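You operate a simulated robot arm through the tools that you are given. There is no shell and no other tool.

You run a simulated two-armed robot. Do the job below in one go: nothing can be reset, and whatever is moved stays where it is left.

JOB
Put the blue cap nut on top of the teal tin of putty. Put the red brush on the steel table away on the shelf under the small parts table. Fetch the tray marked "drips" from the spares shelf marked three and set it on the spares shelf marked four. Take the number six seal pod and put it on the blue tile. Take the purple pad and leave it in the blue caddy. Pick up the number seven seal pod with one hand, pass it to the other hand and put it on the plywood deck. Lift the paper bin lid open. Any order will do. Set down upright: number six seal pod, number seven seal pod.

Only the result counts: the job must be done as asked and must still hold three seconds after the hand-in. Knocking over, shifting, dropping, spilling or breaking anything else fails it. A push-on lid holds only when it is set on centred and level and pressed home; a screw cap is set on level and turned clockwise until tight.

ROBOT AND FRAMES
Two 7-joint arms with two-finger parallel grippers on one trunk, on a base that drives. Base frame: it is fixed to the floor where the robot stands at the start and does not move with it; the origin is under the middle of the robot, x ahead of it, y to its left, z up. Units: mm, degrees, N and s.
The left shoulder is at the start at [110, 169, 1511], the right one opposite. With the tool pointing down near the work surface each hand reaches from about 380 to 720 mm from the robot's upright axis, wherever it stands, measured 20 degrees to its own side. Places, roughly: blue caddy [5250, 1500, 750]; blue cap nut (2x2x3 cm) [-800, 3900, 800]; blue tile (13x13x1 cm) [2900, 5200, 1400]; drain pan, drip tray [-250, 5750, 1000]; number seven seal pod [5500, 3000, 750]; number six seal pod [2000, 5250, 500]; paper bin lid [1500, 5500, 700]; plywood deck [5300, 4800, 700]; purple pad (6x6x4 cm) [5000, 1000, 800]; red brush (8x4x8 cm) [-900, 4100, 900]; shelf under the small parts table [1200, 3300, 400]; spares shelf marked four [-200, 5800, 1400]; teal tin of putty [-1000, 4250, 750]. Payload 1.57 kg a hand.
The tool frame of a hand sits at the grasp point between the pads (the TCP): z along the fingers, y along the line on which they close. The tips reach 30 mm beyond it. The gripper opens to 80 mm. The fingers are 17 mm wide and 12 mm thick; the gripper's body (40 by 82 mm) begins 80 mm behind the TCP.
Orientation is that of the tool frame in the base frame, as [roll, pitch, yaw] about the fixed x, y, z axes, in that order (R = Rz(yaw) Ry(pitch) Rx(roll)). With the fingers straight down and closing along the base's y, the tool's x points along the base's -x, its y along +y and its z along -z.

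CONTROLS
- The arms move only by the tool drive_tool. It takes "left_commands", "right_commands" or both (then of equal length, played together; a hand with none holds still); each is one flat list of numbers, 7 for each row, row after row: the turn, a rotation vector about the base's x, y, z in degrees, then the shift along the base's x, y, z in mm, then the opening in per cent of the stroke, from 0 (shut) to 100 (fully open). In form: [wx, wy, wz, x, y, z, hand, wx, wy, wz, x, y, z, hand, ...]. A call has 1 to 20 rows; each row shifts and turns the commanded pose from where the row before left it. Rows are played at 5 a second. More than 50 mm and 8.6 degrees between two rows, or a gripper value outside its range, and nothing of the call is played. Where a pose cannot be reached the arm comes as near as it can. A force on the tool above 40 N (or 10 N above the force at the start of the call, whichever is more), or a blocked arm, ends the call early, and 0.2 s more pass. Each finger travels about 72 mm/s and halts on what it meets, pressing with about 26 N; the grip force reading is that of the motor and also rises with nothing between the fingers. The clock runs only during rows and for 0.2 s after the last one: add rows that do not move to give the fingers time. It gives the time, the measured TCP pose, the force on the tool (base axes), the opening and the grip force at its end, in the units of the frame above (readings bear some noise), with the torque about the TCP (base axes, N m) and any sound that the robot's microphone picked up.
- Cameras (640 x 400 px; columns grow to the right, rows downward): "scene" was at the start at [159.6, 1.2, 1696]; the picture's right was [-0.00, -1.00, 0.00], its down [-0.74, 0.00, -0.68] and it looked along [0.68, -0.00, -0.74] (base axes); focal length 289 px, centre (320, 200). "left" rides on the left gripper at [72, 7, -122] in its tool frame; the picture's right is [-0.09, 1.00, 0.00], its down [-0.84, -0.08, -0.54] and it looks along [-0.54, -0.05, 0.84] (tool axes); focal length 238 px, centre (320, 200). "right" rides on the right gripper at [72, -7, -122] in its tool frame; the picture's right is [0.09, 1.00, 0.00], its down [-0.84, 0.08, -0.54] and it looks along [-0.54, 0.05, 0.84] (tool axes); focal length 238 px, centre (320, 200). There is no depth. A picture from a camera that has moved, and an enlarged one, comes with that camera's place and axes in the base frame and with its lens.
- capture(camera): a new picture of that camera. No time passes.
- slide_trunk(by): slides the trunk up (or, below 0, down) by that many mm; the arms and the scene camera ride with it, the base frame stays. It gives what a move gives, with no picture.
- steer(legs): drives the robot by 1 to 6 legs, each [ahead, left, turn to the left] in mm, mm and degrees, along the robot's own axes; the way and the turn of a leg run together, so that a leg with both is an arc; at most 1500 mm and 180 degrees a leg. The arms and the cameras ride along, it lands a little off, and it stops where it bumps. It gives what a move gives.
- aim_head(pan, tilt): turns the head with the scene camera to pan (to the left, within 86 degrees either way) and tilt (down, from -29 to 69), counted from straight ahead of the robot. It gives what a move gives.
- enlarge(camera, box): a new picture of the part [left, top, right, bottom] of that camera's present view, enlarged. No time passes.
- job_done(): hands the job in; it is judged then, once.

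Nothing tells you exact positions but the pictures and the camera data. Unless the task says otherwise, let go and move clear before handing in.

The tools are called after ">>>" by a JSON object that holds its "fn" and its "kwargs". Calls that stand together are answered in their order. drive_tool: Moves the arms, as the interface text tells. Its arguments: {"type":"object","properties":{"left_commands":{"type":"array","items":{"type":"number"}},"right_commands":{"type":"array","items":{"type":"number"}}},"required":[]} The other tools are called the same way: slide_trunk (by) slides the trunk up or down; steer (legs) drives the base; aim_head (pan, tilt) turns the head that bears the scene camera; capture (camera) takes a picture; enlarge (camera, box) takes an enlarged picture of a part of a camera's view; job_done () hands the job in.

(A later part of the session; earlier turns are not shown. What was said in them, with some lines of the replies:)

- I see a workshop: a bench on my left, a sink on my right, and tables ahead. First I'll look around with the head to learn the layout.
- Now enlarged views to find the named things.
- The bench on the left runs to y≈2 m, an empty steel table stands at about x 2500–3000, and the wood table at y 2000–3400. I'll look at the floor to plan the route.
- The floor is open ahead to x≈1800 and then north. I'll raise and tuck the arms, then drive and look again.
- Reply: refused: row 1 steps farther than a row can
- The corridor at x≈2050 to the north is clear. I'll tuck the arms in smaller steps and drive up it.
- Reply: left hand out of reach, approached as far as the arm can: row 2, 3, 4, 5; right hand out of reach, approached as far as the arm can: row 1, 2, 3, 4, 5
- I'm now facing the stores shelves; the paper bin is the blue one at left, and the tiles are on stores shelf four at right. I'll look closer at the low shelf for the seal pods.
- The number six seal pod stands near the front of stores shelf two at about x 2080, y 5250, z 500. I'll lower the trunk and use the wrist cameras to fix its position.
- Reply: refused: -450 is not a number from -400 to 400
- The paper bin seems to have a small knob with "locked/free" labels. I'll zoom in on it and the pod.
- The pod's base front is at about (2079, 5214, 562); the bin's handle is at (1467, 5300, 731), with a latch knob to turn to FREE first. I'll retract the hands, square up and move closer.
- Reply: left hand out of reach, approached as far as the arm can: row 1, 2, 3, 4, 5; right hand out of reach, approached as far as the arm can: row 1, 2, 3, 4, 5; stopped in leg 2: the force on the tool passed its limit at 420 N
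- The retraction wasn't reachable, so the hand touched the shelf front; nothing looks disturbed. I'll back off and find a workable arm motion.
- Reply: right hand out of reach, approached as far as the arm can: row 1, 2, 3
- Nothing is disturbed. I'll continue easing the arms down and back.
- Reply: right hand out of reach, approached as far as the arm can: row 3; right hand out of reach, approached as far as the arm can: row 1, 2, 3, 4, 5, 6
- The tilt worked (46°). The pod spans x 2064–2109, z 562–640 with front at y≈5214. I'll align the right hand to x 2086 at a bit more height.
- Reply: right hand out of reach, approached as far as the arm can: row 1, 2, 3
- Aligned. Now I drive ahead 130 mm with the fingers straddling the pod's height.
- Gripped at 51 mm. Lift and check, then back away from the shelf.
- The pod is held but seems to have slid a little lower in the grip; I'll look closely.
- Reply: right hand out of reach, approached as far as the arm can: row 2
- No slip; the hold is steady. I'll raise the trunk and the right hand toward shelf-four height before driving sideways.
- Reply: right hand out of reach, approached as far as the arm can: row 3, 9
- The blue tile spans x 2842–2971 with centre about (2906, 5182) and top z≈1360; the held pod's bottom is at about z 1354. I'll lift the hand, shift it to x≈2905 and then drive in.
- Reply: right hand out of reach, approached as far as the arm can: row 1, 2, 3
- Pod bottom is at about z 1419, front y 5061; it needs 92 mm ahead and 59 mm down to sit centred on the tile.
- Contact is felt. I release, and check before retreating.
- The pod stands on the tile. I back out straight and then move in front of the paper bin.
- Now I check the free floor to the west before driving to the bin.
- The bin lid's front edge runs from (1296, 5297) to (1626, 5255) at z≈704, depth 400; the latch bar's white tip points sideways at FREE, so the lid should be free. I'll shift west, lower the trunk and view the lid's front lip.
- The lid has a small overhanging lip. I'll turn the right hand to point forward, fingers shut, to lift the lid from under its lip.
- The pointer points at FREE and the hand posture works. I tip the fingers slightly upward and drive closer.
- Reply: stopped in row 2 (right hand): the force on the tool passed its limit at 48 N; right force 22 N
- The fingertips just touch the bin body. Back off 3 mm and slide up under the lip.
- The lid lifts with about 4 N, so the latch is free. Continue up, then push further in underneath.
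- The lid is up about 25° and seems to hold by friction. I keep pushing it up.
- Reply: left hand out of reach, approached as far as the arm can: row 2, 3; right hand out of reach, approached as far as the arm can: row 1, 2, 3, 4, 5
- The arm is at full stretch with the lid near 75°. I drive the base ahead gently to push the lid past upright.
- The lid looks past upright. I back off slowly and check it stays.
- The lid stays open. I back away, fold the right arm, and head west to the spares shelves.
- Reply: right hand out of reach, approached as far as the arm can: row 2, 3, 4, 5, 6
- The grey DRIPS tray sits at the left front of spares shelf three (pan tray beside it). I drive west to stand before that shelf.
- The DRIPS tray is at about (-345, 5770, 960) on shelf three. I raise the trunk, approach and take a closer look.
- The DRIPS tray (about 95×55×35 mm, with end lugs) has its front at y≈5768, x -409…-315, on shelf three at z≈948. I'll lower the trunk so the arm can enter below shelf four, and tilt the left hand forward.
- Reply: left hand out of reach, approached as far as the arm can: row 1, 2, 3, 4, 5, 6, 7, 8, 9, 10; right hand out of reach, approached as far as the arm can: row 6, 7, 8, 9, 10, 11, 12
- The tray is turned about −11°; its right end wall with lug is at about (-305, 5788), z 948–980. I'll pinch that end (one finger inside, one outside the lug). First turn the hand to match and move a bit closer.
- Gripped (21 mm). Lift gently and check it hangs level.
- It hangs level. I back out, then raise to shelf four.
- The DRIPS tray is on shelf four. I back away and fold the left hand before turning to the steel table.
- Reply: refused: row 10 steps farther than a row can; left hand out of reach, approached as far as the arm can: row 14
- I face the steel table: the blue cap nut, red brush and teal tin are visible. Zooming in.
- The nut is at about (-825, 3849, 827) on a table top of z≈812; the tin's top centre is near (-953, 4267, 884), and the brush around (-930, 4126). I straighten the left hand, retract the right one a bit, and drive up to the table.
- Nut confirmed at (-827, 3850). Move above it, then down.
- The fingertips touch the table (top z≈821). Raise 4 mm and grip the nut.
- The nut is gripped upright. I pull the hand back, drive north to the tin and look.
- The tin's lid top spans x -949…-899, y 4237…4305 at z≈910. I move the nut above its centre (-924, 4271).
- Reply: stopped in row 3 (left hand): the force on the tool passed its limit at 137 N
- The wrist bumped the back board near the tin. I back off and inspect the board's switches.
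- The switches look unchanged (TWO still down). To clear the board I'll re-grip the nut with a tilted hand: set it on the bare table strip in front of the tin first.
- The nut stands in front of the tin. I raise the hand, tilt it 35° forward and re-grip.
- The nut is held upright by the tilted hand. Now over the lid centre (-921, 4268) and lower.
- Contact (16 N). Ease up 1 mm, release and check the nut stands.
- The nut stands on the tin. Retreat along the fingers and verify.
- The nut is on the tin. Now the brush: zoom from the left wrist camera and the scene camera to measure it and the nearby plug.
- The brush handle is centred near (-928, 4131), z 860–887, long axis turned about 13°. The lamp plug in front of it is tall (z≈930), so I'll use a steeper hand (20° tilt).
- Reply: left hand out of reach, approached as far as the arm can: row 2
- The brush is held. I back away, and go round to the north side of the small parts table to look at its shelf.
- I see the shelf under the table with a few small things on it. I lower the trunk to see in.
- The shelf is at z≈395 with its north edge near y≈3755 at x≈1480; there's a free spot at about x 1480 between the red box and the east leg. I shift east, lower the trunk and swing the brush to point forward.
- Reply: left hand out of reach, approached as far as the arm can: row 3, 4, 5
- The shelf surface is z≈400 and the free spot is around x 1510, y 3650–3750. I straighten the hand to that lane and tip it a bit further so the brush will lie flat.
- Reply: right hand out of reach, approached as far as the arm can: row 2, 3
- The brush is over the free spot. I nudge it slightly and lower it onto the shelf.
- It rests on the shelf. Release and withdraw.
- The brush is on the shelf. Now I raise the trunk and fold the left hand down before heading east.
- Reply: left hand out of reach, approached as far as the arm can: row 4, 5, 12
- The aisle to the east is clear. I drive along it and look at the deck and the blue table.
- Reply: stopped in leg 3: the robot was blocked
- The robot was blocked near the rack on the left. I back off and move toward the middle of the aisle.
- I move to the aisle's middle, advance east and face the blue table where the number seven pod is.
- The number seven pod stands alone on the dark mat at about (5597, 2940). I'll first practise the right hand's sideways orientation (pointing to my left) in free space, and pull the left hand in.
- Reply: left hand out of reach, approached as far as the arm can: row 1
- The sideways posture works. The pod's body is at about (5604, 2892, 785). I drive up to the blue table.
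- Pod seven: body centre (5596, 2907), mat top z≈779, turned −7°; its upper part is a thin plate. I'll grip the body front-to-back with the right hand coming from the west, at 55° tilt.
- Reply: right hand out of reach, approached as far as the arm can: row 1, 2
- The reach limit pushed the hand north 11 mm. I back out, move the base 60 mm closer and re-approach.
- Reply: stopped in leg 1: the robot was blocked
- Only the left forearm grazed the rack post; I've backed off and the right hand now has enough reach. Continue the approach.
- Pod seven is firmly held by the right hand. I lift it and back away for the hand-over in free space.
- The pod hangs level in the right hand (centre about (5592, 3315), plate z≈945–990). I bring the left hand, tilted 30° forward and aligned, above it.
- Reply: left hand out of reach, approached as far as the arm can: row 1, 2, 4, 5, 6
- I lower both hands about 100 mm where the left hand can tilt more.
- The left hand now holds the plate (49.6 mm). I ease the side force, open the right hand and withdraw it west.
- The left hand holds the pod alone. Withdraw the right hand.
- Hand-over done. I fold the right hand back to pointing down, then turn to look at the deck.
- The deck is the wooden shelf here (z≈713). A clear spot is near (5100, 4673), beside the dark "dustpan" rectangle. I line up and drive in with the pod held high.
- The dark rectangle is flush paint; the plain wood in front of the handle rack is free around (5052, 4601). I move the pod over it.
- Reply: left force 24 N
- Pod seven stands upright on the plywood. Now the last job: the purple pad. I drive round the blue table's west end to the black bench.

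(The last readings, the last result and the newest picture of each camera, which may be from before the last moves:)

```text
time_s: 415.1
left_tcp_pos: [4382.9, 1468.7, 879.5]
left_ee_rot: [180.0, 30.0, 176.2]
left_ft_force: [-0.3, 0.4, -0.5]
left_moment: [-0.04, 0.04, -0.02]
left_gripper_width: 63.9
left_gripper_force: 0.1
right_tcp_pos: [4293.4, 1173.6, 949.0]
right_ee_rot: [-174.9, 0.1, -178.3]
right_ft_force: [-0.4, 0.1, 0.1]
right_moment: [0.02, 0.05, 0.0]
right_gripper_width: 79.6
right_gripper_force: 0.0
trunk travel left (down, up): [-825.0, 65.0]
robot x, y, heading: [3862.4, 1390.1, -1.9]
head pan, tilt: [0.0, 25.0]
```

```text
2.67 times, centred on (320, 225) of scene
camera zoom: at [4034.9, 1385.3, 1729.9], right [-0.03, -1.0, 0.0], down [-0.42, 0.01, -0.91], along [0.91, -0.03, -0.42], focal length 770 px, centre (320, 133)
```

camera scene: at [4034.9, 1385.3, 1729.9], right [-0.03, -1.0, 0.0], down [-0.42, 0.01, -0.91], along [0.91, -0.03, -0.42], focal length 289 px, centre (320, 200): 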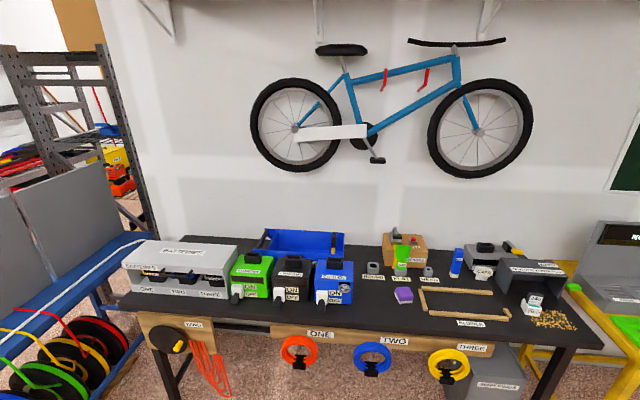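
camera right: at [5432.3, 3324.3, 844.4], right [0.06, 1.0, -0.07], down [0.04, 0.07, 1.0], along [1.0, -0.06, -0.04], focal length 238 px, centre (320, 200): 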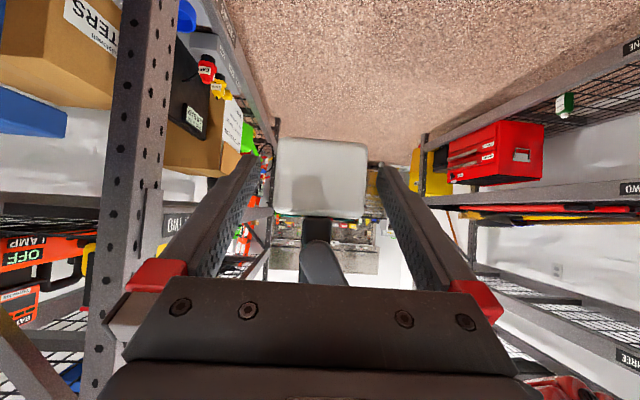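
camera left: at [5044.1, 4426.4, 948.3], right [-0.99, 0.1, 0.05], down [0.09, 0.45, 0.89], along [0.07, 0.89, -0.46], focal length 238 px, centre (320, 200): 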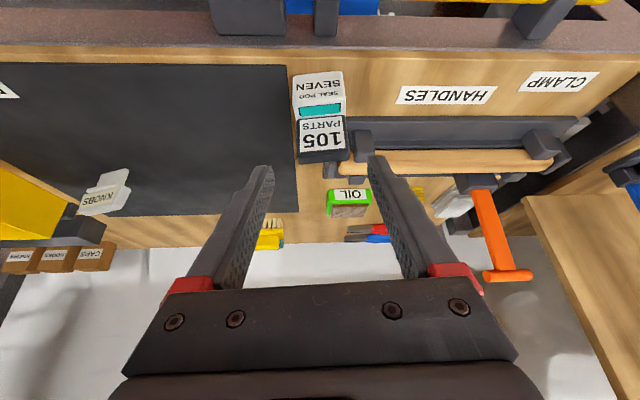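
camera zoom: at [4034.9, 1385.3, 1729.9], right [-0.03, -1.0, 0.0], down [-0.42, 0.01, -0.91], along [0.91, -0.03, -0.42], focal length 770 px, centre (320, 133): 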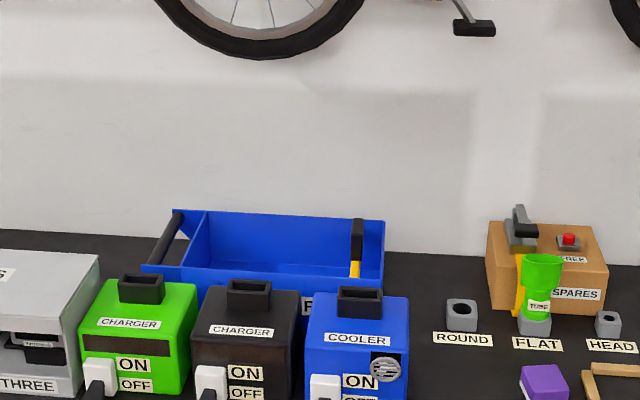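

I see the purple pad near (5013, 973) on the black bench and the blue caddy behind the chargers. I straighten the left hand and move in front of the pad.

>>> {"fn": "drive_tool", "kwargs": {"left_commands": [0, 7.5, 0, 0, 0, 15, 100, 0, 7.5, 0, 0, 0, 15, 100, 0, 7.5, 0, 0, 0, 15, 100, 0, 7.5, 0, 0, 0, 15, 100, 0, 0, 2, 0, 20, 20, 100, 0, 0, 0, 0, 20, 20, 100]}}

>>> {"fn": "steer", "kwargs": {"legs": [[0, 0, 1.9], [0, -560, 0], [540, 0, 0]]}}

>>> {"fn": "aim_head", "kwargs": {"pan": 20, "tilt": 40}}

>>> {"fn": "capture", "kwargs": {"camera": "scene"}}

>>> {"fn": "capture", "kwargs": {"camera": "left"}}

```text
time_s: 416.5
left_tcp_pos: [4385.6, 1511.7, 976.0]
left_ee_rot: [-178.1, 0.0, 178.7]
left_ft_force: [-1.1, -0.3, 0.5]
left_moment: [0.01, 0.0, -0.01]
left_gripper_width: 80.0
left_gripper_force: 0.0
left hand out of reach, approached as far as the arm can: row 3
right_tcp_pos: [4293.4, 1173.5, 949.5]
right_ee_rot: [-174.9, 0.2, -178.4]
right_ft_force: [0.1, 0.5, 0.2]
right_moment: [-0.01, 0.01, 0.01]
right_gripper_width: 80.0
right_gripper_force: 0.0
trunk travel left (down, up): [-825.0, 65.0]
robot x, y, heading: [3865.0, 1389.5, -1.8]
head pan, tilt: [0.0, 25.0]
```

```text
time_s: 422.9
left_tcp_pos: [4928.4, 966.9, 974.5]
left_ee_rot: [-178.2, 0.2, -178.9]
left_ft_force: [-0.1, 0.3, -0.1]
left_moment: [0.0, -0.01, 0.0]
left_gripper_width: 80.1
left_gripper_force: 0.1
right_tcp_pos: [4849.8, 625.2, 949.4]
right_ee_rot: [-174.9, 0.2, -175.9]
right_ft_force: [-0.2, 0.7, -0.7]
right_moment: [0.0, -0.01, 0.04]
right_gripper_width: 80.0
right_gripper_force: 0.0
trunk travel left (down, up): [-825.0, 65.0]
robot x, y, heading: [4406.1, 821.4, 0.6]
head pan, tilt: [0.0, 25.0]
```

```text
time_s: 423.8
left_tcp_pos: [4927.4, 966.7, 975.2]
left_ee_rot: [-178.3, 0.1, -178.8]
left_ft_force: [0.2, -0.3, -0.1]
left_moment: [-0.04, 0.01, -0.01]
left_gripper_width: 80.1
left_gripper_force: 0.0
right_tcp_pos: [4850.5, 626.2, 948.8]
right_ee_rot: [-174.9, 0.1, -175.9]
right_ft_force: [0.2, 1.1, 0.2]
right_moment: [-0.03, -0.03, -0.04]
right_gripper_width: 79.9
right_gripper_force: 0.0
trunk travel left (down, up): [-825.0, 65.0]
robot x, y, heading: [4409.9, 826.3, 0.4]
head pan, tilt: [20.0, 40.0]
```

```text
taken
camera scene: at [4570.9, 854.9, 1706.6], right [0.35, -0.94, 0.0], down [-0.6, -0.22, -0.77], along [0.72, 0.27, -0.64], focal length 289 px, centre (320, 200)
```

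scene: 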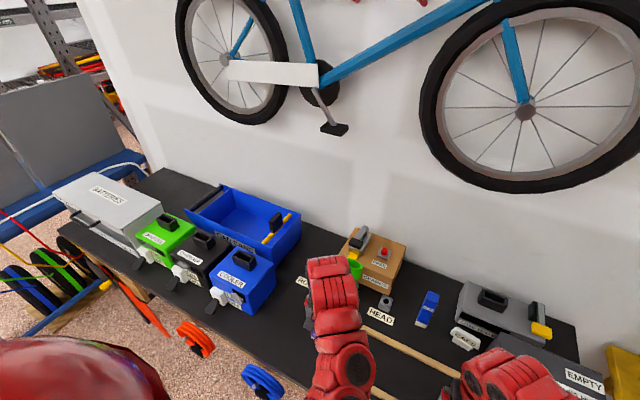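

```text
taken
camera left: at [4855.1, 975.8, 1095.9], right [0.07, 1.0, -0.03], down [0.84, -0.04, 0.55], along [0.54, -0.07, -0.84], focal length 238 px, centre (320, 200)
```

left: 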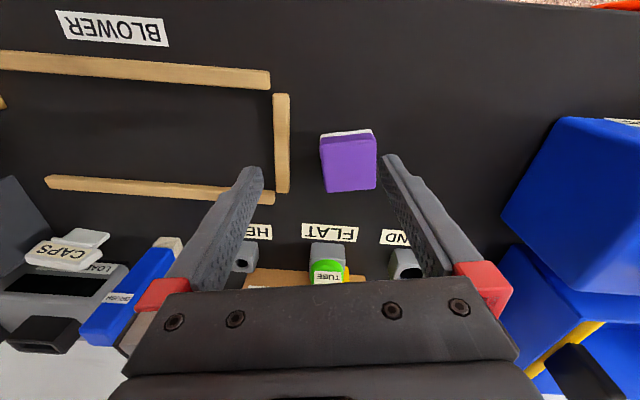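

>>> {"fn": "enlarge", "kwargs": {"camera": "left", "box": [260, 80, 440, 240]}}

>>> {"fn": "capture", "kwargs": {"camera": "right"}}

```text
2.50 times, centred on (350, 160) of left
camera zoom: at [4855.1, 975.8, 1095.9], right [0.07, 1.0, -0.03], down [0.84, -0.04, 0.55], along [0.54, -0.07, -0.84], focal length 596 px, centre (245, 300)
```

zoom: 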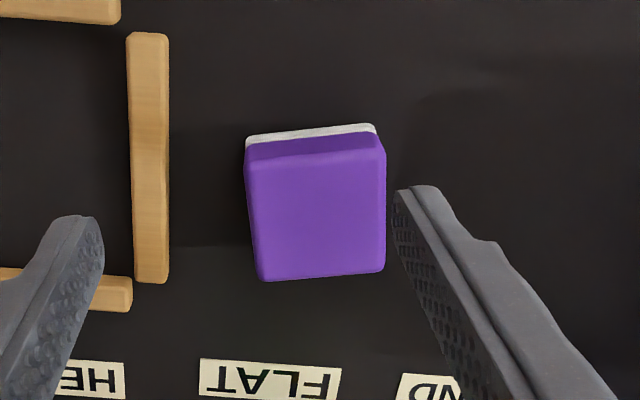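

```text
taken
camera right: at [4776.2, 624.6, 1070.6], right [-0.16, 0.98, -0.09], down [0.82, 0.18, 0.54], along [0.54, 0.01, -0.84], focal length 238 px, centre (320, 200)
```

right: 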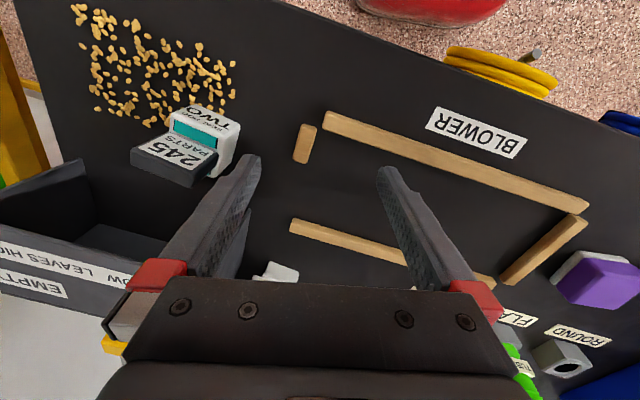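

The pad is at about (4960, 990) with top z≈865 (bench top ≈825). Move above it and check.

>>> {"fn": "drive_tool", "kwargs": {"left_commands": [0, 0, 0, 16, 12, -15, 100, 0, 0, 0, 16, 11, -15, 100, 0, 0, 0, 0, 0, -10, 100, 0, 0, 0, 0, 0, 0, 100]}}

>>> {"fn": "capture", "kwargs": {"camera": "left"}}

```text
time_s: 424.8
left_tcp_pos: [4958.8, 989.6, 934.3]
left_ee_rot: [-178.0, 0.1, -178.9]
left_ft_force: [-0.4, -0.2, -0.5]
left_moment: [0.0, 0.02, -0.04]
left_gripper_width: 79.9
left_gripper_force: 0.0
right_tcp_pos: [4851.0, 625.2, 949.4]
right_ee_rot: [-174.9, 0.1, -175.9]
right_ft_force: [0.0, 0.2, -0.5]
right_moment: [0.05, -0.01, 0.01]
right_gripper_width: 80.0
right_gripper_force: 0.1
trunk travel left (down, up): [-825.0, 65.0]
robot x, y, heading: [4413.0, 819.2, 0.4]
head pan, tilt: [20.0, 40.0]
```

```text
taken
camera left: at [4886.9, 997.8, 1055.3], right [0.07, 1.0, -0.03], down [0.84, -0.04, 0.55], along [0.54, -0.07, -0.84], focal length 238 px, centre (320, 200)
```

left: 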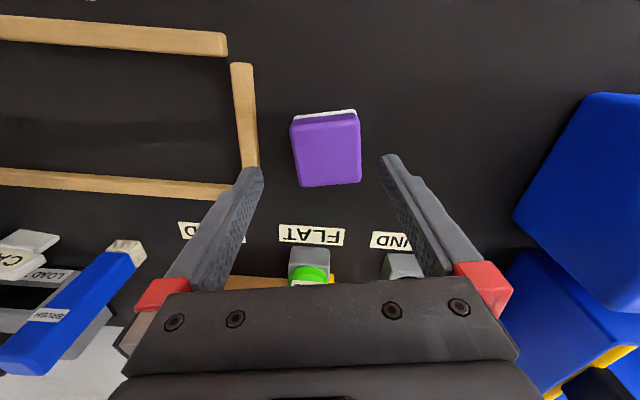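

>>> {"fn": "drive_tool", "kwargs": {"left_commands": [0, 0, 0, 4, 1, -25, 100, 0, 0, 0, 0, 0, -25, 100, 0, 0, 0, 0, 0, -15, 100, 0, 0, 0, 0, 0, 0, 100]}}

>>> {"fn": "capture", "kwargs": {"camera": "left"}}

```text
time_s: 425.8
left_tcp_pos: [4964.3, 989.7, 869.3]
left_ee_rot: [-178.2, 0.1, -178.8]
left_ft_force: [0.6, 0.4, 0.7]
left_moment: [0.03, 0.02, 0.0]
left_gripper_width: 80.2
left_gripper_force: 0.0
right_tcp_pos: [4851.2, 626.1, 948.4]
right_ee_rot: [-175.0, 0.1, -176.0]
right_ft_force: [-0.3, 0.0, -0.3]
right_moment: [0.01, -0.02, -0.02]
right_gripper_width: 80.0
right_gripper_force: 0.1
trunk travel left (down, up): [-825.0, 65.0]
robot x, y, heading: [4410.5, 821.3, 0.6]
head pan, tilt: [20.0, 40.0]
```

```text
taken
camera left: at [4892.3, 999.3, 990.3], right [0.07, 1.0, -0.03], down [0.84, -0.04, 0.55], along [0.54, -0.07, -0.84], focal length 238 px, centre (320, 200)
```

left: 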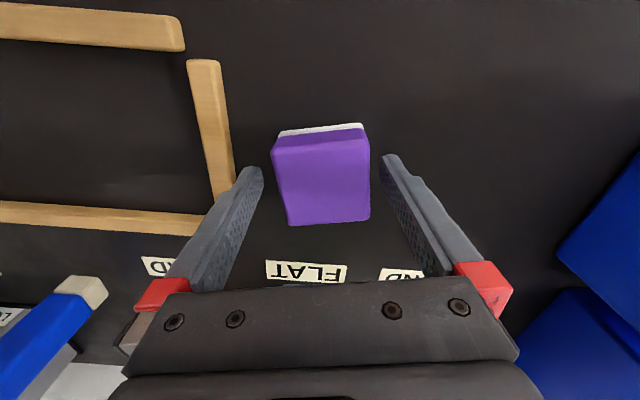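

>>> {"fn": "drive_tool", "kwargs": {"left_commands": [0, 0, 0, 0, 0, -5, 100, 0, 0, 0, 0, 0, -3, 100, 0, 0, 0, 0, 0, 0, 80, 0, 0, 0, 0, 0, 0, 40, 0, 0, 0, 0, 0, 0, 0, 0, 0, 0, 0, 0, 0, 0, 0, 0, 0, 0, 0, 0, 0]}}

>>> {"fn": "drive_tool", "kwargs": {"left_commands": [0, 0, 0, 0, 0, 10, 0, 0, 0, 0, 0, 0, 20, 0, 0, 0, 0, 0, 0, 30, 0, 0, 0, 0, 0, 0, 0, 0]}}

>>> {"fn": "capture", "kwargs": {"camera": "left"}}

```text
time_s: 427.4
left_tcp_pos: [4963.9, 991.1, 861.2]
left_ee_rot: [-178.2, 0.0, -178.8]
left_ft_force: [1.8, 0.0, 4.1]
left_moment: [0.19, -0.08, 0.01]
left_gripper_width: 59.4
left_gripper_force: 25.9
right_tcp_pos: [4851.0, 625.0, 949.7]
right_ee_rot: [-174.9, 0.2, -175.8]
right_ft_force: [-0.9, 0.1, 0.2]
right_moment: [-0.01, -0.01, 0.0]
right_gripper_width: 80.0
right_gripper_force: 0.1
trunk travel left (down, up): [-825.0, 65.0]
robot x, y, heading: [4413.7, 820.7, 0.4]
head pan, tilt: [20.0, 40.0]
```

```text
time_s: 428.4
left_tcp_pos: [4965.1, 990.5, 922.3]
left_ee_rot: [-178.1, 0.0, -178.8]
left_ft_force: [-0.1, 0.6, -1.5]
left_moment: [-0.01, 0.02, -0.02]
left_gripper_width: 59.6
left_gripper_force: 25.5
right_tcp_pos: [4850.4, 625.7, 948.8]
right_ee_rot: [-174.9, 0.1, -176.0]
right_ft_force: [1.0, -1.0, -0.2]
right_moment: [0.04, 0.01, 0.01]
right_gripper_width: 79.7
right_gripper_force: 0.0
trunk travel left (down, up): [-825.0, 65.0]
robot x, y, heading: [4413.8, 823.0, 0.4]
head pan, tilt: [20.0, 40.0]
```

```text
taken
camera left: at [4892.8, 998.7, 1043.2], right [0.07, 1.0, -0.03], down [0.84, -0.04, 0.54], along [0.54, -0.07, -0.84], focal length 238 px, centre (320, 200)
```

left: 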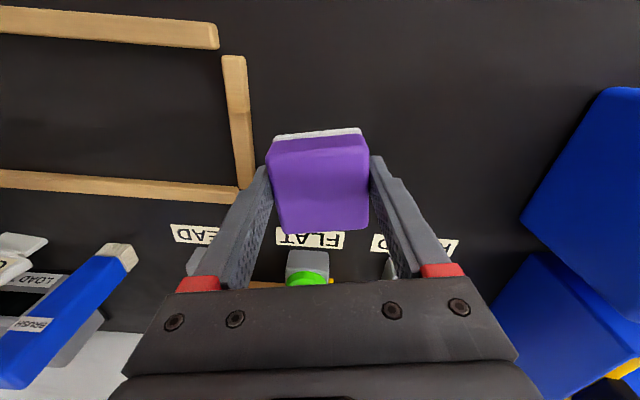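

The pad is gripped. I raise both hands, then move over to the caddy.

>>> {"fn": "drive_tool", "kwargs": {"left_commands": [0, 0, 0, 0, 0, 40, 0, 0, 0, 0, 0, 0, 40, 0, 0, 0, 0, 0, 0, 40, 0, 0, 0, 0, 0, 0, 25, 0], "right_commands": [0, 0, 0, 0, 0, 20, 80, 0, 0, 0, 0, 0, 20, 50, 0, 0, 0, 0, 0, 20, 20, 0, 0, 0, 0, 0, 20, 20]}}

>>> {"fn": "steer", "kwargs": {"legs": [[0, 470, 0]]}}

>>> {"fn": "capture", "kwargs": {"camera": "left"}}

>>> {"fn": "capture", "kwargs": {"camera": "scene"}}

```text
time_s: 429.4
left_tcp_pos: [4965.1, 988.4, 1010.0]
left_ee_rot: [-178.3, 0.2, -178.9]
left_ft_force: [-1.0, 0.1, -0.8]
left_moment: [0.0, -0.01, 0.0]
left_gripper_width: 58.9
left_gripper_force: 25.9
left hand out of reach, approached as far as the arm can: row 3, 4
right_tcp_pos: [4849.0, 624.1, 998.1]
right_ee_rot: [-175.2, 0.4, -175.9]
right_ft_force: [-0.1, 0.5, 0.1]
right_moment: [-0.05, -0.02, 0.0]
right_gripper_width: 16.2
right_gripper_force: 0.1
right hand out of reach, approached as far as the arm can: row 3, 4
trunk travel left (down, up): [-825.0, 65.0]
robot x, y, heading: [4412.9, 819.7, 0.6]
head pan, tilt: [20.0, 40.0]
```

```text
time_s: 432.1
left_tcp_pos: [4961.7, 1452.3, 1009.3]
left_ee_rot: [-178.3, 0.3, -178.8]
left_ft_force: [-0.1, -0.6, -0.7]
left_moment: [-0.02, -0.01, 0.03]
left_gripper_width: 59.1
left_gripper_force: 26.2
right_tcp_pos: [4845.0, 1089.6, 997.5]
right_ee_rot: [-175.3, 0.6, -175.9]
right_ft_force: [0.8, -0.9, -0.2]
right_moment: [0.02, 0.02, -0.02]
right_gripper_width: 15.6
right_gripper_force: 0.0
trunk travel left (down, up): [-825.0, 65.0]
robot x, y, heading: [4406.8, 1290.1, 0.5]
head pan, tilt: [20.0, 40.0]
```

```text
taken
camera left: at [4888.3, 1462.2, 1130.1], right [0.07, 1.0, -0.03], down [0.84, -0.04, 0.55], along [0.55, -0.06, -0.84], focal length 238 px, centre (320, 200)
```

left: 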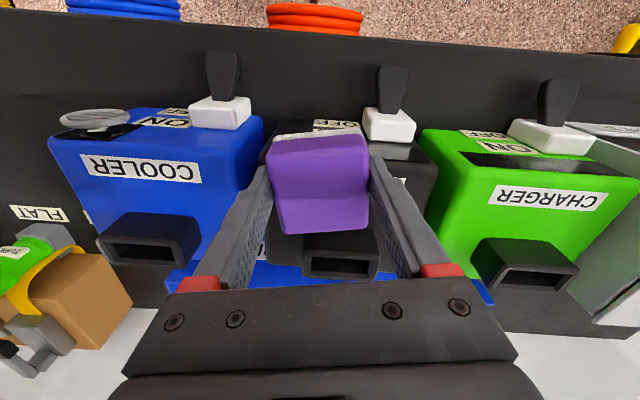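

```text
taken
camera scene: at [4567.2, 1320.4, 1706.5], right [0.35, -0.94, 0.0], down [-0.6, -0.22, -0.77], along [0.72, 0.27, -0.64], focal length 289 px, centre (320, 200)
```

scene: 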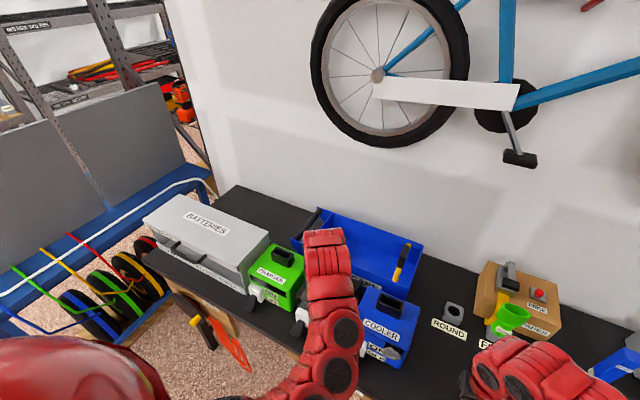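

The boxes in front reach z≈960–990, so I raise the trunk 60 mm before moving over them.

>>> {"fn": "slide_trunk", "kwargs": {"by": 62}}

>>> {"fn": "steer", "kwargs": {"legs": [[150, 0, 0]]}}

>>> {"fn": "capture", "kwargs": {"camera": "left"}}

>>> {"fn": "capture", "kwargs": {"camera": "scene"}}

```text
time_s: 433.2
left_tcp_pos: [4960.4, 1454.0, 1071.3]
left_ee_rot: [-178.3, 0.3, -178.8]
left_ft_force: [-1.3, 0.0, -1.0]
left_moment: [-0.02, 0.04, 0.03]
left_gripper_width: 58.9
left_gripper_force: 25.9
right_tcp_pos: [4845.5, 1089.7, 1059.3]
right_ee_rot: [-175.2, 0.4, -176.0]
right_ft_force: [0.0, 0.1, -0.2]
right_moment: [-0.01, 0.02, 0.04]
right_gripper_width: 16.1
right_gripper_force: 0.1
trunk travel left (down, up): [-887.0, 3.0]
robot x, y, heading: [4407.5, 1288.1, 0.5]
head pan, tilt: [20.0, 40.0]
```

```text
time_s: 434.6
left_tcp_pos: [5111.6, 1454.3, 1073.1]
left_ee_rot: [-178.3, 0.4, -178.9]
left_ft_force: [-0.6, 0.7, -1.0]
left_moment: [0.01, 0.0, -0.03]
left_gripper_width: 59.4
left_gripper_force: 26.3
right_tcp_pos: [4996.1, 1089.9, 1060.4]
right_ee_rot: [-175.3, 0.6, -176.0]
right_ft_force: [0.8, -1.0, 0.7]
right_moment: [0.02, -0.01, -0.02]
right_gripper_width: 16.0
right_gripper_force: 0.0
trunk travel left (down, up): [-887.0, 3.0]
robot x, y, heading: [4560.2, 1288.1, 0.5]
head pan, tilt: [20.0, 40.0]
```

```text
taken
camera left: at [5039.5, 1462.9, 1193.0], right [0.07, 1.0, -0.03], down [0.83, -0.05, 0.55], along [0.55, -0.06, -0.83], focal length 238 px, centre (320, 200)
```

left: 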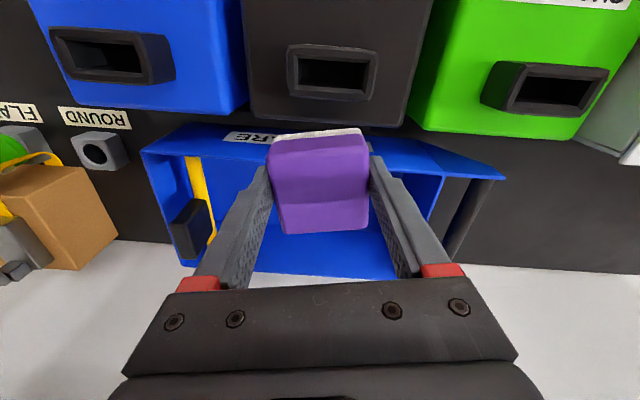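

```text
taken
camera scene: at [4717.0, 1321.9, 1768.9], right [0.35, -0.94, 0.0], down [-0.6, -0.22, -0.77], along [0.72, 0.27, -0.64], focal length 289 px, centre (320, 200)
```

scene: 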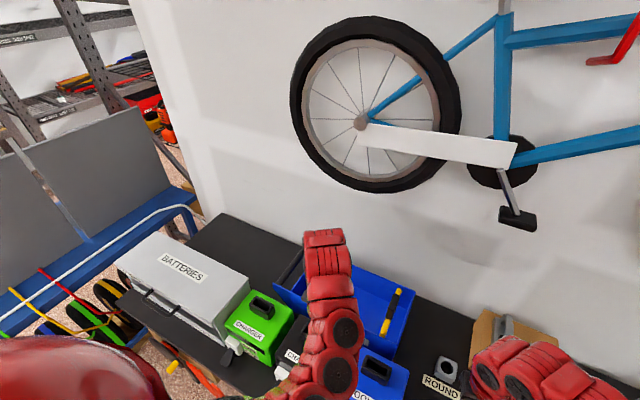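

The caddy spans x≈5130–5364; the middle compartment is right below in line. I extend to x≈5225 and lower the pad in.

>>> {"fn": "drive_tool", "kwargs": {"left_commands": [0, 0, 0, 38, -5, 0, 0, 0, 0, 0, 38, -5, 0, 0, 0, 0, 0, 38, -4, 0, 0, 0, 0, 0, 0, 0, 0, 0]}}

>>> {"fn": "capture", "kwargs": {"camera": "left"}}

```text
time_s: 435.6
left_tcp_pos: [5225.8, 1441.5, 1073.1]
left_ee_rot: [-178.3, 0.3, -178.8]
left_ft_force: [-0.3, 0.2, -1.0]
left_moment: [-0.04, -0.06, 0.05]
left_gripper_width: 59.0
left_gripper_force: 26.0
right_tcp_pos: [4997.6, 1090.0, 1060.2]
right_ee_rot: [-175.1, 0.5, -176.1]
right_ft_force: [0.5, -0.1, -0.1]
right_moment: [-0.03, 0.0, 0.0]
right_gripper_width: 16.2
right_gripper_force: 0.1
trunk travel left (down, up): [-887.0, 3.0]
robot x, y, heading: [4562.0, 1289.4, 0.4]
head pan, tilt: [20.0, 40.0]
```

```text
taken
camera left: at [5152.3, 1449.6, 1193.3], right [0.07, 1.0, -0.03], down [0.83, -0.04, 0.55], along [0.55, -0.06, -0.84], focal length 238 px, centre (320, 200)
```

left: 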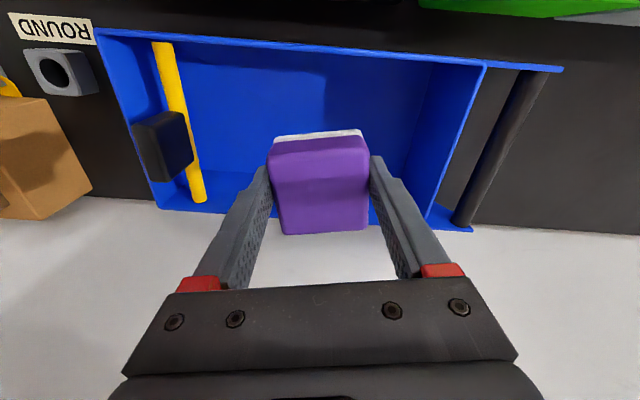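

>>> {"fn": "drive_tool", "kwargs": {"left_commands": [0, 0, 0, 6, 0, -40, 0, 0, 0, 0, 6, 0, -40, 0, 0, 0, 0, 4, 0, -40, 0, 0, 0, 0, 0, 0, 0, 0]}}

>>> {"fn": "capture", "kwargs": {"camera": "left"}}

>>> {"fn": "capture", "kwargs": {"camera": "scene"}}

```text
time_s: 436.6
left_tcp_pos: [5242.2, 1444.7, 962.1]
left_ee_rot: [-178.3, 0.4, -178.9]
left_ft_force: [-0.3, 0.4, -0.5]
left_moment: [-0.02, 0.03, 0.03]
left_gripper_width: 58.9
left_gripper_force: 26.2
left hand out of reach, approached as far as the arm can: row 3
right_tcp_pos: [4997.3, 1090.4, 1059.4]
right_ee_rot: [-175.1, 0.5, -176.0]
right_ft_force: [-0.1, 0.3, 0.6]
right_moment: [-0.01, -0.02, 0.0]
right_gripper_width: 16.1
right_gripper_force: 0.1
trunk travel left (down, up): [-887.0, 3.0]
robot x, y, heading: [4564.1, 1287.7, 0.3]
head pan, tilt: [20.0, 40.0]
```

```text
taken
camera left: at [5169.2, 1452.3, 1083.4], right [0.07, 1.0, -0.03], down [0.83, -0.04, 0.55], along [0.55, -0.07, -0.84], focal length 238 px, centre (320, 200)
```

left: 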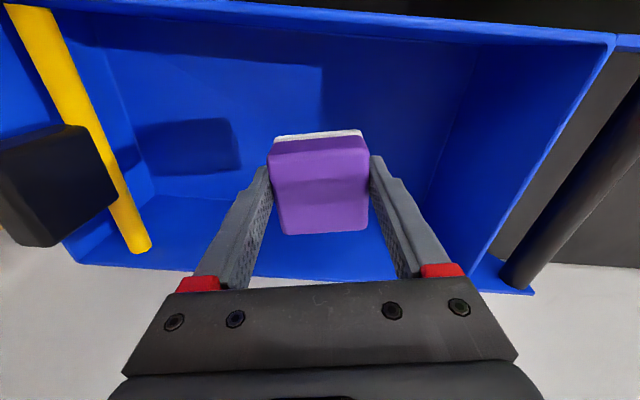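

```text
taken
camera scene: at [4719.6, 1323.0, 1768.6], right [0.35, -0.94, 0.0], down [-0.6, -0.22, -0.77], along [0.72, 0.27, -0.64], focal length 289 px, centre (320, 200)
```

scene: 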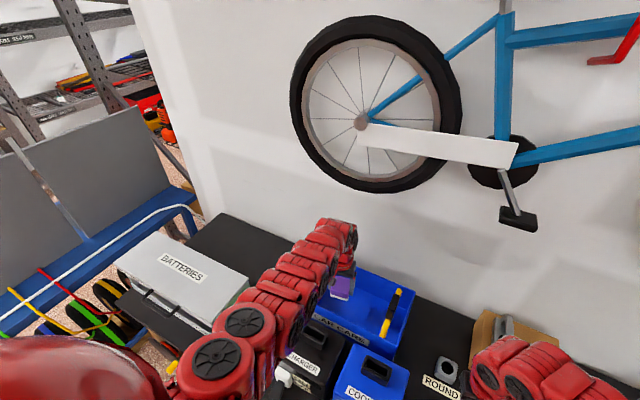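

The arm is at full stretch; I lower the trunk for the rest.

>>> {"fn": "slide_trunk", "kwargs": {"by": -65}}

>>> {"fn": "capture", "kwargs": {"camera": "left"}}

```text
time_s: 437.6
left_tcp_pos: [5242.3, 1444.7, 898.5]
left_ee_rot: [-178.3, 0.3, -178.9]
left_ft_force: [-0.2, -1.0, 0.2]
left_moment: [0.02, 0.0, 0.01]
left_gripper_width: 59.0
left_gripper_force: 25.8
right_tcp_pos: [4997.9, 1090.0, 996.1]
right_ee_rot: [-175.2, 0.6, -175.9]
right_ft_force: [0.2, 0.0, 1.1]
right_moment: [-0.03, -0.02, -0.01]
right_gripper_width: 16.0
right_gripper_force: 0.1
trunk travel left (down, up): [-822.0, 68.0]
robot x, y, heading: [4561.1, 1291.0, 0.4]
head pan, tilt: [20.0, 40.0]
```

```text
taken
camera left: at [5169.4, 1451.8, 1018.6], right [0.07, 1.0, -0.03], down [0.83, -0.05, 0.55], along [0.55, -0.06, -0.84], focal length 238 px, centre (320, 200)
```

left: 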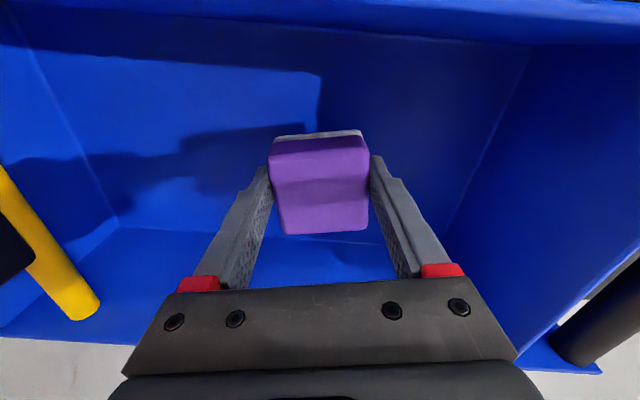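

>>> {"fn": "slide_trunk", "kwargs": {"by": -20}}

>>> {"fn": "slide_trunk", "kwargs": {"by": -6}}

>>> {"fn": "capture", "kwargs": {"camera": "left"}}

```text
time_s: 438.3
left_tcp_pos: [5243.3, 1443.2, 878.5]
left_ee_rot: [-178.3, 0.3, -178.9]
left_ft_force: [-0.4, -0.2, 0.4]
left_moment: [0.01, 0.01, 0.0]
left_gripper_width: 59.0
left_gripper_force: 26.1
right_tcp_pos: [4996.5, 1089.4, 974.6]
right_ee_rot: [-175.2, 0.4, -176.0]
right_ft_force: [0.0, 0.9, 0.1]
right_moment: [0.0, -0.03, -0.01]
right_gripper_width: 16.2
right_gripper_force: 0.1
trunk travel left (down, up): [-802.0, 88.0]
robot x, y, heading: [4561.8, 1288.5, 0.4]
head pan, tilt: [20.0, 40.0]
```

```text
time_s: 438.8
left_tcp_pos: [5242.6, 1442.8, 872.3]
left_ee_rot: [-178.4, 0.3, -178.9]
left_ft_force: [-0.6, -0.3, -1.4]
left_moment: [0.01, -0.02, 0.01]
left_gripper_width: 59.0
left_gripper_force: 25.9
right_tcp_pos: [4997.8, 1089.3, 967.9]
right_ee_rot: [-175.2, 0.5, -175.9]
right_ft_force: [-0.1, 0.2, 1.1]
right_moment: [-0.02, -0.03, 0.02]
right_gripper_width: 16.0
right_gripper_force: 0.1
trunk travel left (down, up): [-796.0, 94.0]
robot x, y, heading: [4562.4, 1290.8, 0.7]
head pan, tilt: [20.0, 40.0]
```

```text
taken
camera left: at [5169.4, 1451.7, 992.5], right [0.07, 1.0, -0.03], down [0.83, -0.05, 0.55], along [0.55, -0.06, -0.84], focal length 238 px, centre (320, 200)
```

left: 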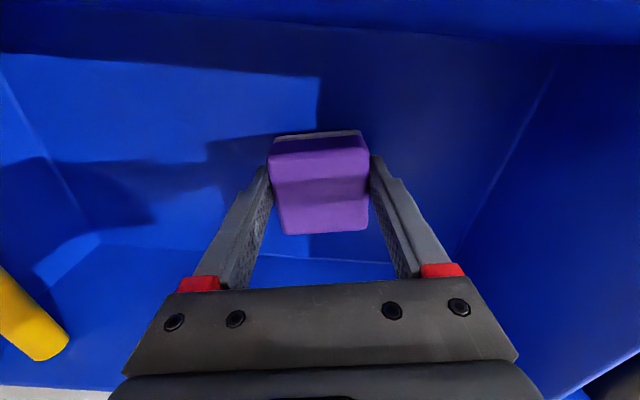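

>>> {"fn": "slide_trunk", "kwargs": {"by": -4}}

>>> {"fn": "slide_trunk", "kwargs": {"by": -3}}

>>> {"fn": "slide_trunk", "kwargs": {"by": -3}}

>>> {"fn": "capture", "kwargs": {"camera": "left"}}

```text
time_s: 439.3
left_tcp_pos: [5242.7, 1441.9, 868.3]
left_ee_rot: [-178.3, 0.5, -178.9]
left_ft_force: [0.4, 0.6, -0.5]
left_moment: [0.02, 0.02, -0.01]
left_gripper_width: 59.3
left_gripper_force: 26.2
right_tcp_pos: [4998.3, 1089.3, 965.5]
right_ee_rot: [-175.2, 0.6, -176.0]
right_ft_force: [0.1, 0.1, -1.0]
right_moment: [0.01, 0.0, -0.01]
right_gripper_width: 16.0
right_gripper_force: 0.0
trunk travel left (down, up): [-792.0, 98.0]
robot x, y, heading: [4556.9, 1288.7, 0.4]
head pan, tilt: [20.0, 40.0]
```

```text
time_s: 439.9
left_tcp_pos: [5242.3, 1442.6, 867.4]
left_ee_rot: [-178.5, 0.5, -178.9]
left_ft_force: [-0.4, 0.0, 16.5]
left_moment: [0.47, 0.43, 0.02]
left_gripper_width: 59.2
left_gripper_force: 26.4
right_tcp_pos: [4996.9, 1089.1, 962.5]
right_ee_rot: [-175.2, 0.5, -176.1]
right_ft_force: [0.6, -0.6, 0.3]
right_moment: [-0.02, -0.01, -0.01]
right_gripper_width: 16.0
right_gripper_force: 0.0
trunk travel left (down, up): [-789.0, 101.0]
robot x, y, heading: [4559.7, 1289.4, 0.6]
head pan, tilt: [20.0, 40.0]
```

```text
time_s: 440.4
left_tcp_pos: [5242.1, 1443.1, 864.3]
left_ee_rot: [-178.4, 0.6, -179.0]
left_ft_force: [2.8, 0.6, 24.2]
left_moment: [0.71, -0.15, -0.03]
left_gripper_width: 59.7
left_gripper_force: 26.2
right_tcp_pos: [4995.5, 1089.8, 959.3]
right_ee_rot: [-175.3, 0.6, -176.1]
right_ft_force: [-0.1, -0.7, -0.1]
right_moment: [0.02, 0.01, -0.02]
right_gripper_width: 16.0
right_gripper_force: 0.1
trunk travel left (down, up): [-786.0, 104.0]
robot x, y, heading: [4560.6, 1287.9, 0.2]
head pan, tilt: [20.0, 40.0]
```

```text
taken
camera left: at [5168.6, 1451.2, 984.7], right [0.07, 1.0, -0.03], down [0.83, -0.05, 0.55], along [0.55, -0.06, -0.83], focal length 238 px, centre (320, 200)
```

left: 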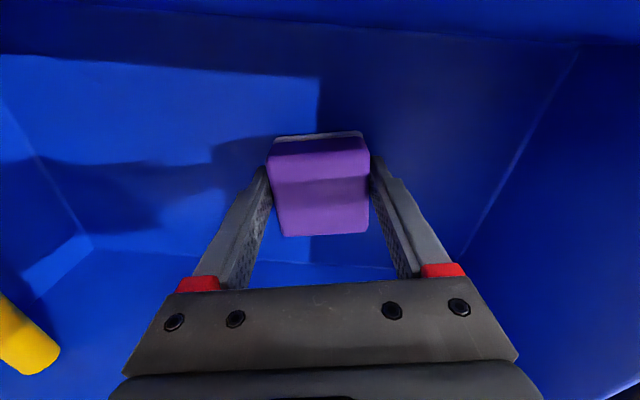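

The pad rests on the caddy floor. Release and lift out by the trunk.

>>> {"fn": "drive_tool", "kwargs": {"left_commands": [0, 0, 0, 0, 0, 0, 80, 0, 0, 0, 0, 0, 0, 95, 0, 0, 0, 0, 0, 0, 95]}}

>>> {"fn": "slide_trunk", "kwargs": {"by": 100}}

>>> {"fn": "capture", "kwargs": {"camera": "left"}}

```text
time_s: 441.2
left_tcp_pos: [5242.6, 1442.3, 861.8]
left_ee_rot: [-178.2, 0.3, -178.9]
left_ft_force: [0.1, 0.2, 1.0]
left_moment: [-0.02, 0.0, -0.01]
left_gripper_width: 76.2
left_gripper_force: 0.0
right_tcp_pos: [4998.9, 1091.3, 958.1]
right_ee_rot: [-175.3, 0.3, -176.0]
right_ft_force: [0.5, -0.8, 0.5]
right_moment: [0.02, 0.02, -0.03]
right_gripper_width: 15.8
right_gripper_force: 0.0
trunk travel left (down, up): [-786.0, 104.0]
robot x, y, heading: [4564.2, 1288.7, 0.4]
head pan, tilt: [20.0, 40.0]
```

```text
time_s: 442.5
left_tcp_pos: [5242.5, 1443.4, 961.9]
left_ee_rot: [-178.2, 0.4, -178.9]
left_ft_force: [0.9, 0.4, -0.4]
left_moment: [0.0, 0.02, 0.06]
left_gripper_width: 76.2
left_gripper_force: 0.0
right_tcp_pos: [4998.7, 1090.4, 1058.3]
right_ee_rot: [-175.2, 0.4, -176.0]
right_ft_force: [0.4, -0.1, 0.0]
right_moment: [-0.02, 0.01, -0.01]
right_gripper_width: 16.1
right_gripper_force: 0.2
trunk travel left (down, up): [-886.0, 4.0]
robot x, y, heading: [4561.2, 1290.2, 0.4]
head pan, tilt: [20.0, 40.0]
```

```text
taken
camera left: at [5169.5, 1451.6, 1082.4], right [0.07, 1.0, -0.03], down [0.84, -0.05, 0.55], along [0.55, -0.06, -0.84], focal length 238 px, centre (320, 200)
```

left: 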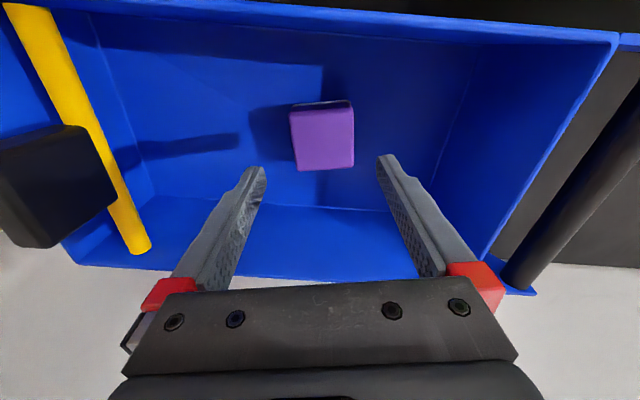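

The pad lies in the caddy. I raise the hand, retract and back away.

>>> {"fn": "drive_tool", "kwargs": {"left_commands": [0, 0, 0, -5, 0, 38, 95, 0, 0, 0, -5, 0, 38, 95, 0, 0, 0, -6, 0, 35, 95, 0, 0, 0, -38, 5, 0, 95, 0, 0, 0, -38, 5, 0, 95, 0, 0, 0, -38, 5, 0, 95]}}

>>> {"fn": "capture", "kwargs": {"camera": "left"}}

```text
time_s: 443.9
left_tcp_pos: [5109.0, 1458.2, 1071.9]
left_ee_rot: [-178.3, 0.3, -178.8]
left_ft_force: [-0.4, 0.8, 0.3]
left_moment: [0.02, 0.0, 0.0]
left_gripper_width: 76.0
left_gripper_force: 0.1
right_tcp_pos: [4997.8, 1090.3, 1059.4]
right_ee_rot: [-175.2, 0.5, -176.0]
right_ft_force: [0.1, -0.3, -0.6]
right_moment: [0.0, 0.01, 0.02]
right_gripper_width: 16.1
right_gripper_force: 0.1
trunk travel left (down, up): [-886.0, 4.0]
robot x, y, heading: [4560.9, 1292.4, 0.4]
head pan, tilt: [20.0, 40.0]
```

```text
taken
camera left: at [5036.1, 1466.2, 1191.6], right [0.07, 1.0, -0.03], down [0.83, -0.04, 0.55], along [0.55, -0.06, -0.83], focal length 238 px, centre (320, 200)
```

left: 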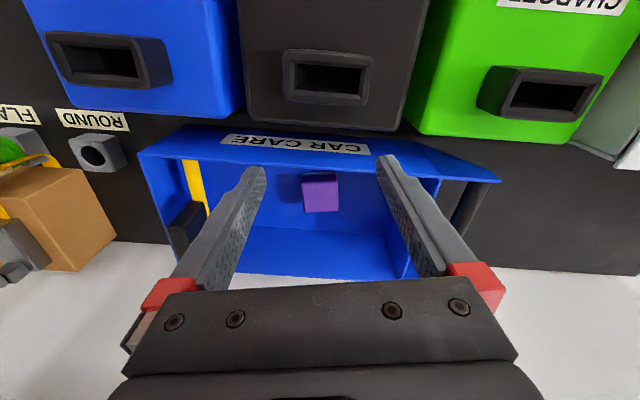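

I back away and take a last look across the room to confirm the open bin lid and the other results.

>>> {"fn": "steer", "kwargs": {"legs": [[-500, 0, 0], [0, 0, 90]]}}

>>> {"fn": "aim_head", "kwargs": {"pan": 30, "tilt": 5}}

>>> {"fn": "capture", "kwargs": {"camera": "scene"}}

>>> {"fn": "enlarge", "kwargs": {"camera": "scene", "box": [200, 130, 360, 240]}}

>>> {"fn": "aim_head", "kwargs": {"pan": -10, "tilt": 10}}

>>> {"fn": "capture", "kwargs": {"camera": "scene"}}

```text
time_s: 450.6
left_tcp_pos: [3914.0, 1842.5, 1069.9]
left_ee_rot: [-178.4, 0.4, -91.0]
left_ft_force: [0.2, 0.6, -0.5]
left_moment: [0.03, 0.02, -0.02]
left_gripper_width: 75.9
left_gripper_force: 0.0
right_tcp_pos: [4276.8, 1716.0, 1059.0]
right_ee_rot: [-175.2, 0.6, -88.2]
right_ft_force: [0.9, 0.7, 0.5]
right_moment: [0.03, -0.02, 0.05]
right_gripper_width: 15.8
right_gripper_force: 0.0
trunk travel left (down, up): [-886.0, 4.0]
robot x, y, heading: [4060.4, 1290.8, 88.2]
head pan, tilt: [20.0, 40.0]
```

```text
time_s: 451.6
left_tcp_pos: [3915.1, 1841.8, 1070.7]
left_ee_rot: [-178.5, 0.4, -91.0]
left_ft_force: [0.5, 0.1, -0.2]
left_moment: [-0.02, 0.01, -0.02]
left_gripper_width: 76.1
left_gripper_force: 0.0
right_tcp_pos: [4276.7, 1716.1, 1058.5]
right_ee_rot: [-175.2, 0.4, -88.2]
right_ft_force: [0.3, -0.1, -0.6]
right_moment: [0.01, 0.01, 0.02]
right_gripper_width: 15.9
right_gripper_force: 0.1
trunk travel left (down, up): [-886.0, 4.0]
robot x, y, heading: [4062.2, 1286.4, 88.3]
head pan, tilt: [30.0, 5.0]
```

```text
taken
camera scene: at [4019.5, 1448.6, 1823.2], right [0.88, 0.47, 0.0], down [0.04, -0.08, -1.0], along [-0.47, 0.88, -0.09], focal length 289 px, centre (320, 200)
```

scene: 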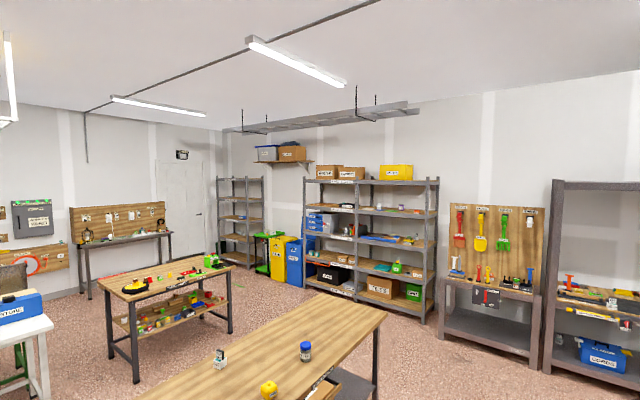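

```text
3.64 times, centred on (280, 185) of scene
camera zoom: at [4019.5, 1448.6, 1823.2], right [0.88, 0.47, 0.0], down [0.04, -0.08, -1.0], along [-0.47, 0.88, -0.09], focal length 1049 px, centre (466, 254)
```

zoom: 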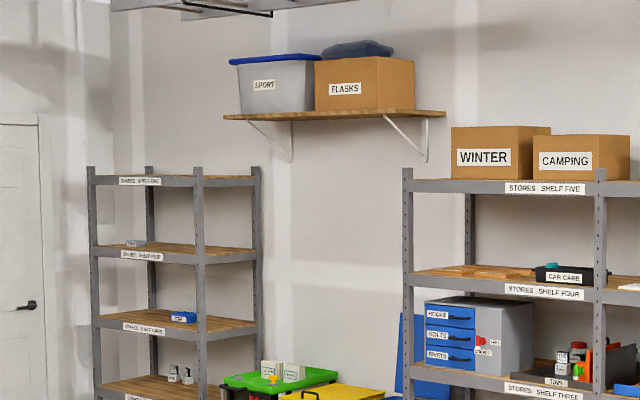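

```text
time_s: 452.7
left_tcp_pos: [3913.3, 1842.6, 1071.2]
left_ee_rot: [-178.5, 0.4, -91.0]
left_ft_force: [0.0, 0.1, 0.3]
left_moment: [0.0, -0.02, -0.02]
left_gripper_width: 76.1
left_gripper_force: 0.0
right_tcp_pos: [4276.7, 1715.6, 1058.9]
right_ee_rot: [-175.2, 0.5, -88.1]
right_ft_force: [-0.1, 0.4, 0.0]
right_moment: [-0.01, -0.02, 0.01]
right_gripper_width: 16.2
right_gripper_force: 0.0
trunk travel left (down, up): [-886.0, 4.0]
robot x, y, heading: [4056.8, 1287.2, 88.5]
head pan, tilt: [-10.0, 10.0]
```

```text
taken
camera scene: at [4081.7, 1458.8, 1815.2], right [0.98, -0.2, 0.0], down [-0.04, -0.17, -0.98], along [0.2, 0.96, -0.17], focal length 289 px, centre (320, 200)
```

scene: 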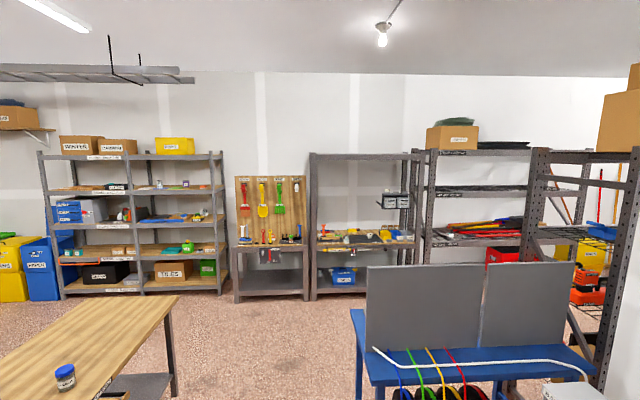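

>>> {"fn": "enlarge", "kwargs": {"camera": "scene", "box": [220, 160, 420, 300]}}

>>> {"fn": "enlarge", "kwargs": {"camera": "scene", "box": [120, 150, 260, 260]}}

```text
2.86 times, centred on (320, 230) of scene
camera zoom: at [4081.7, 1458.8, 1815.2], right [0.98, -0.2, 0.0], down [-0.04, -0.17, -0.98], along [0.2, 0.96, -0.17], focal length 824 px, centre (320, 114)
```

zoom: 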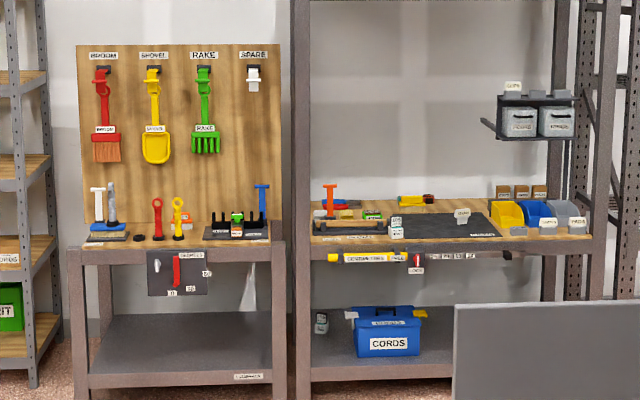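

```text
3.64 times, centred on (190, 205) of scene
camera zoom: at [4081.7, 1458.8, 1815.2], right [0.98, -0.2, 0.0], down [-0.04, -0.17, -0.98], along [0.2, 0.96, -0.17], focal length 1049 px, centre (793, 182)
```

zoom: 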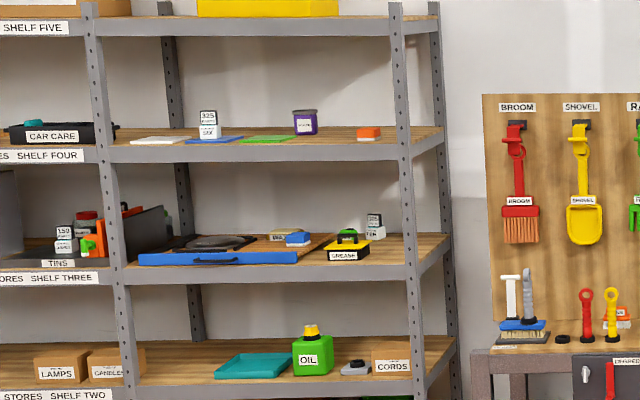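

Everything checks out: the nut is on the tin, the brush on the shelf under the small parts table, and the DRIPS tray on spares shelf four. Pod six is upright on the blue tile, pod seven upright on the plywood deck, the pad in the blue caddy, and the bin lid stands open. I hand in.

>>> {"fn": "job_done", "kwargs": {}}

```text
The job is handed in.
```

I've handed in the job with all seven tasks done. The last look across the room showed both pods, the tray and the bin lid as described below. I checked the nut, brush and pad from close up when I let go of them.

| Task | Where it ended |
|---|---|
| Blue cap nut | Standing on the lid of the teal tin of putty |
| Red brush | Lying on its side on the shelf under the small parts table |
| "Drips" tray | On spares shelf four; the "pan" tray stayed on shelf three |
| Number six seal pod | Upright on the blue tile |
| Purple pad | On the floor of the blue caddy |
| Number seven seal pod | Picked up with the right hand, passed to the left, upright on bare wood of the plywood deck |
| Paper bin lid | Past upright and holding on its own; its latch was already on "free" |

I bumped fixed things a few times along the way:
- **Stores shelves:** the right hand hit the front edge of a shelf once.
- **Steel table:** the left wrist hit something on or near the board behind it, probably the switch marked two. The switch still looked down (off) afterwards, as it did before.
- **Racks:** the robot was blocked once by the deck rack or the tool table beside it, and once when the left arm grazed the rack post beside the blue table.

In later pictures I saw nothing knocked over or out of place from these. I could not compare the small red lever on the front of the tool table with its earlier state closely.
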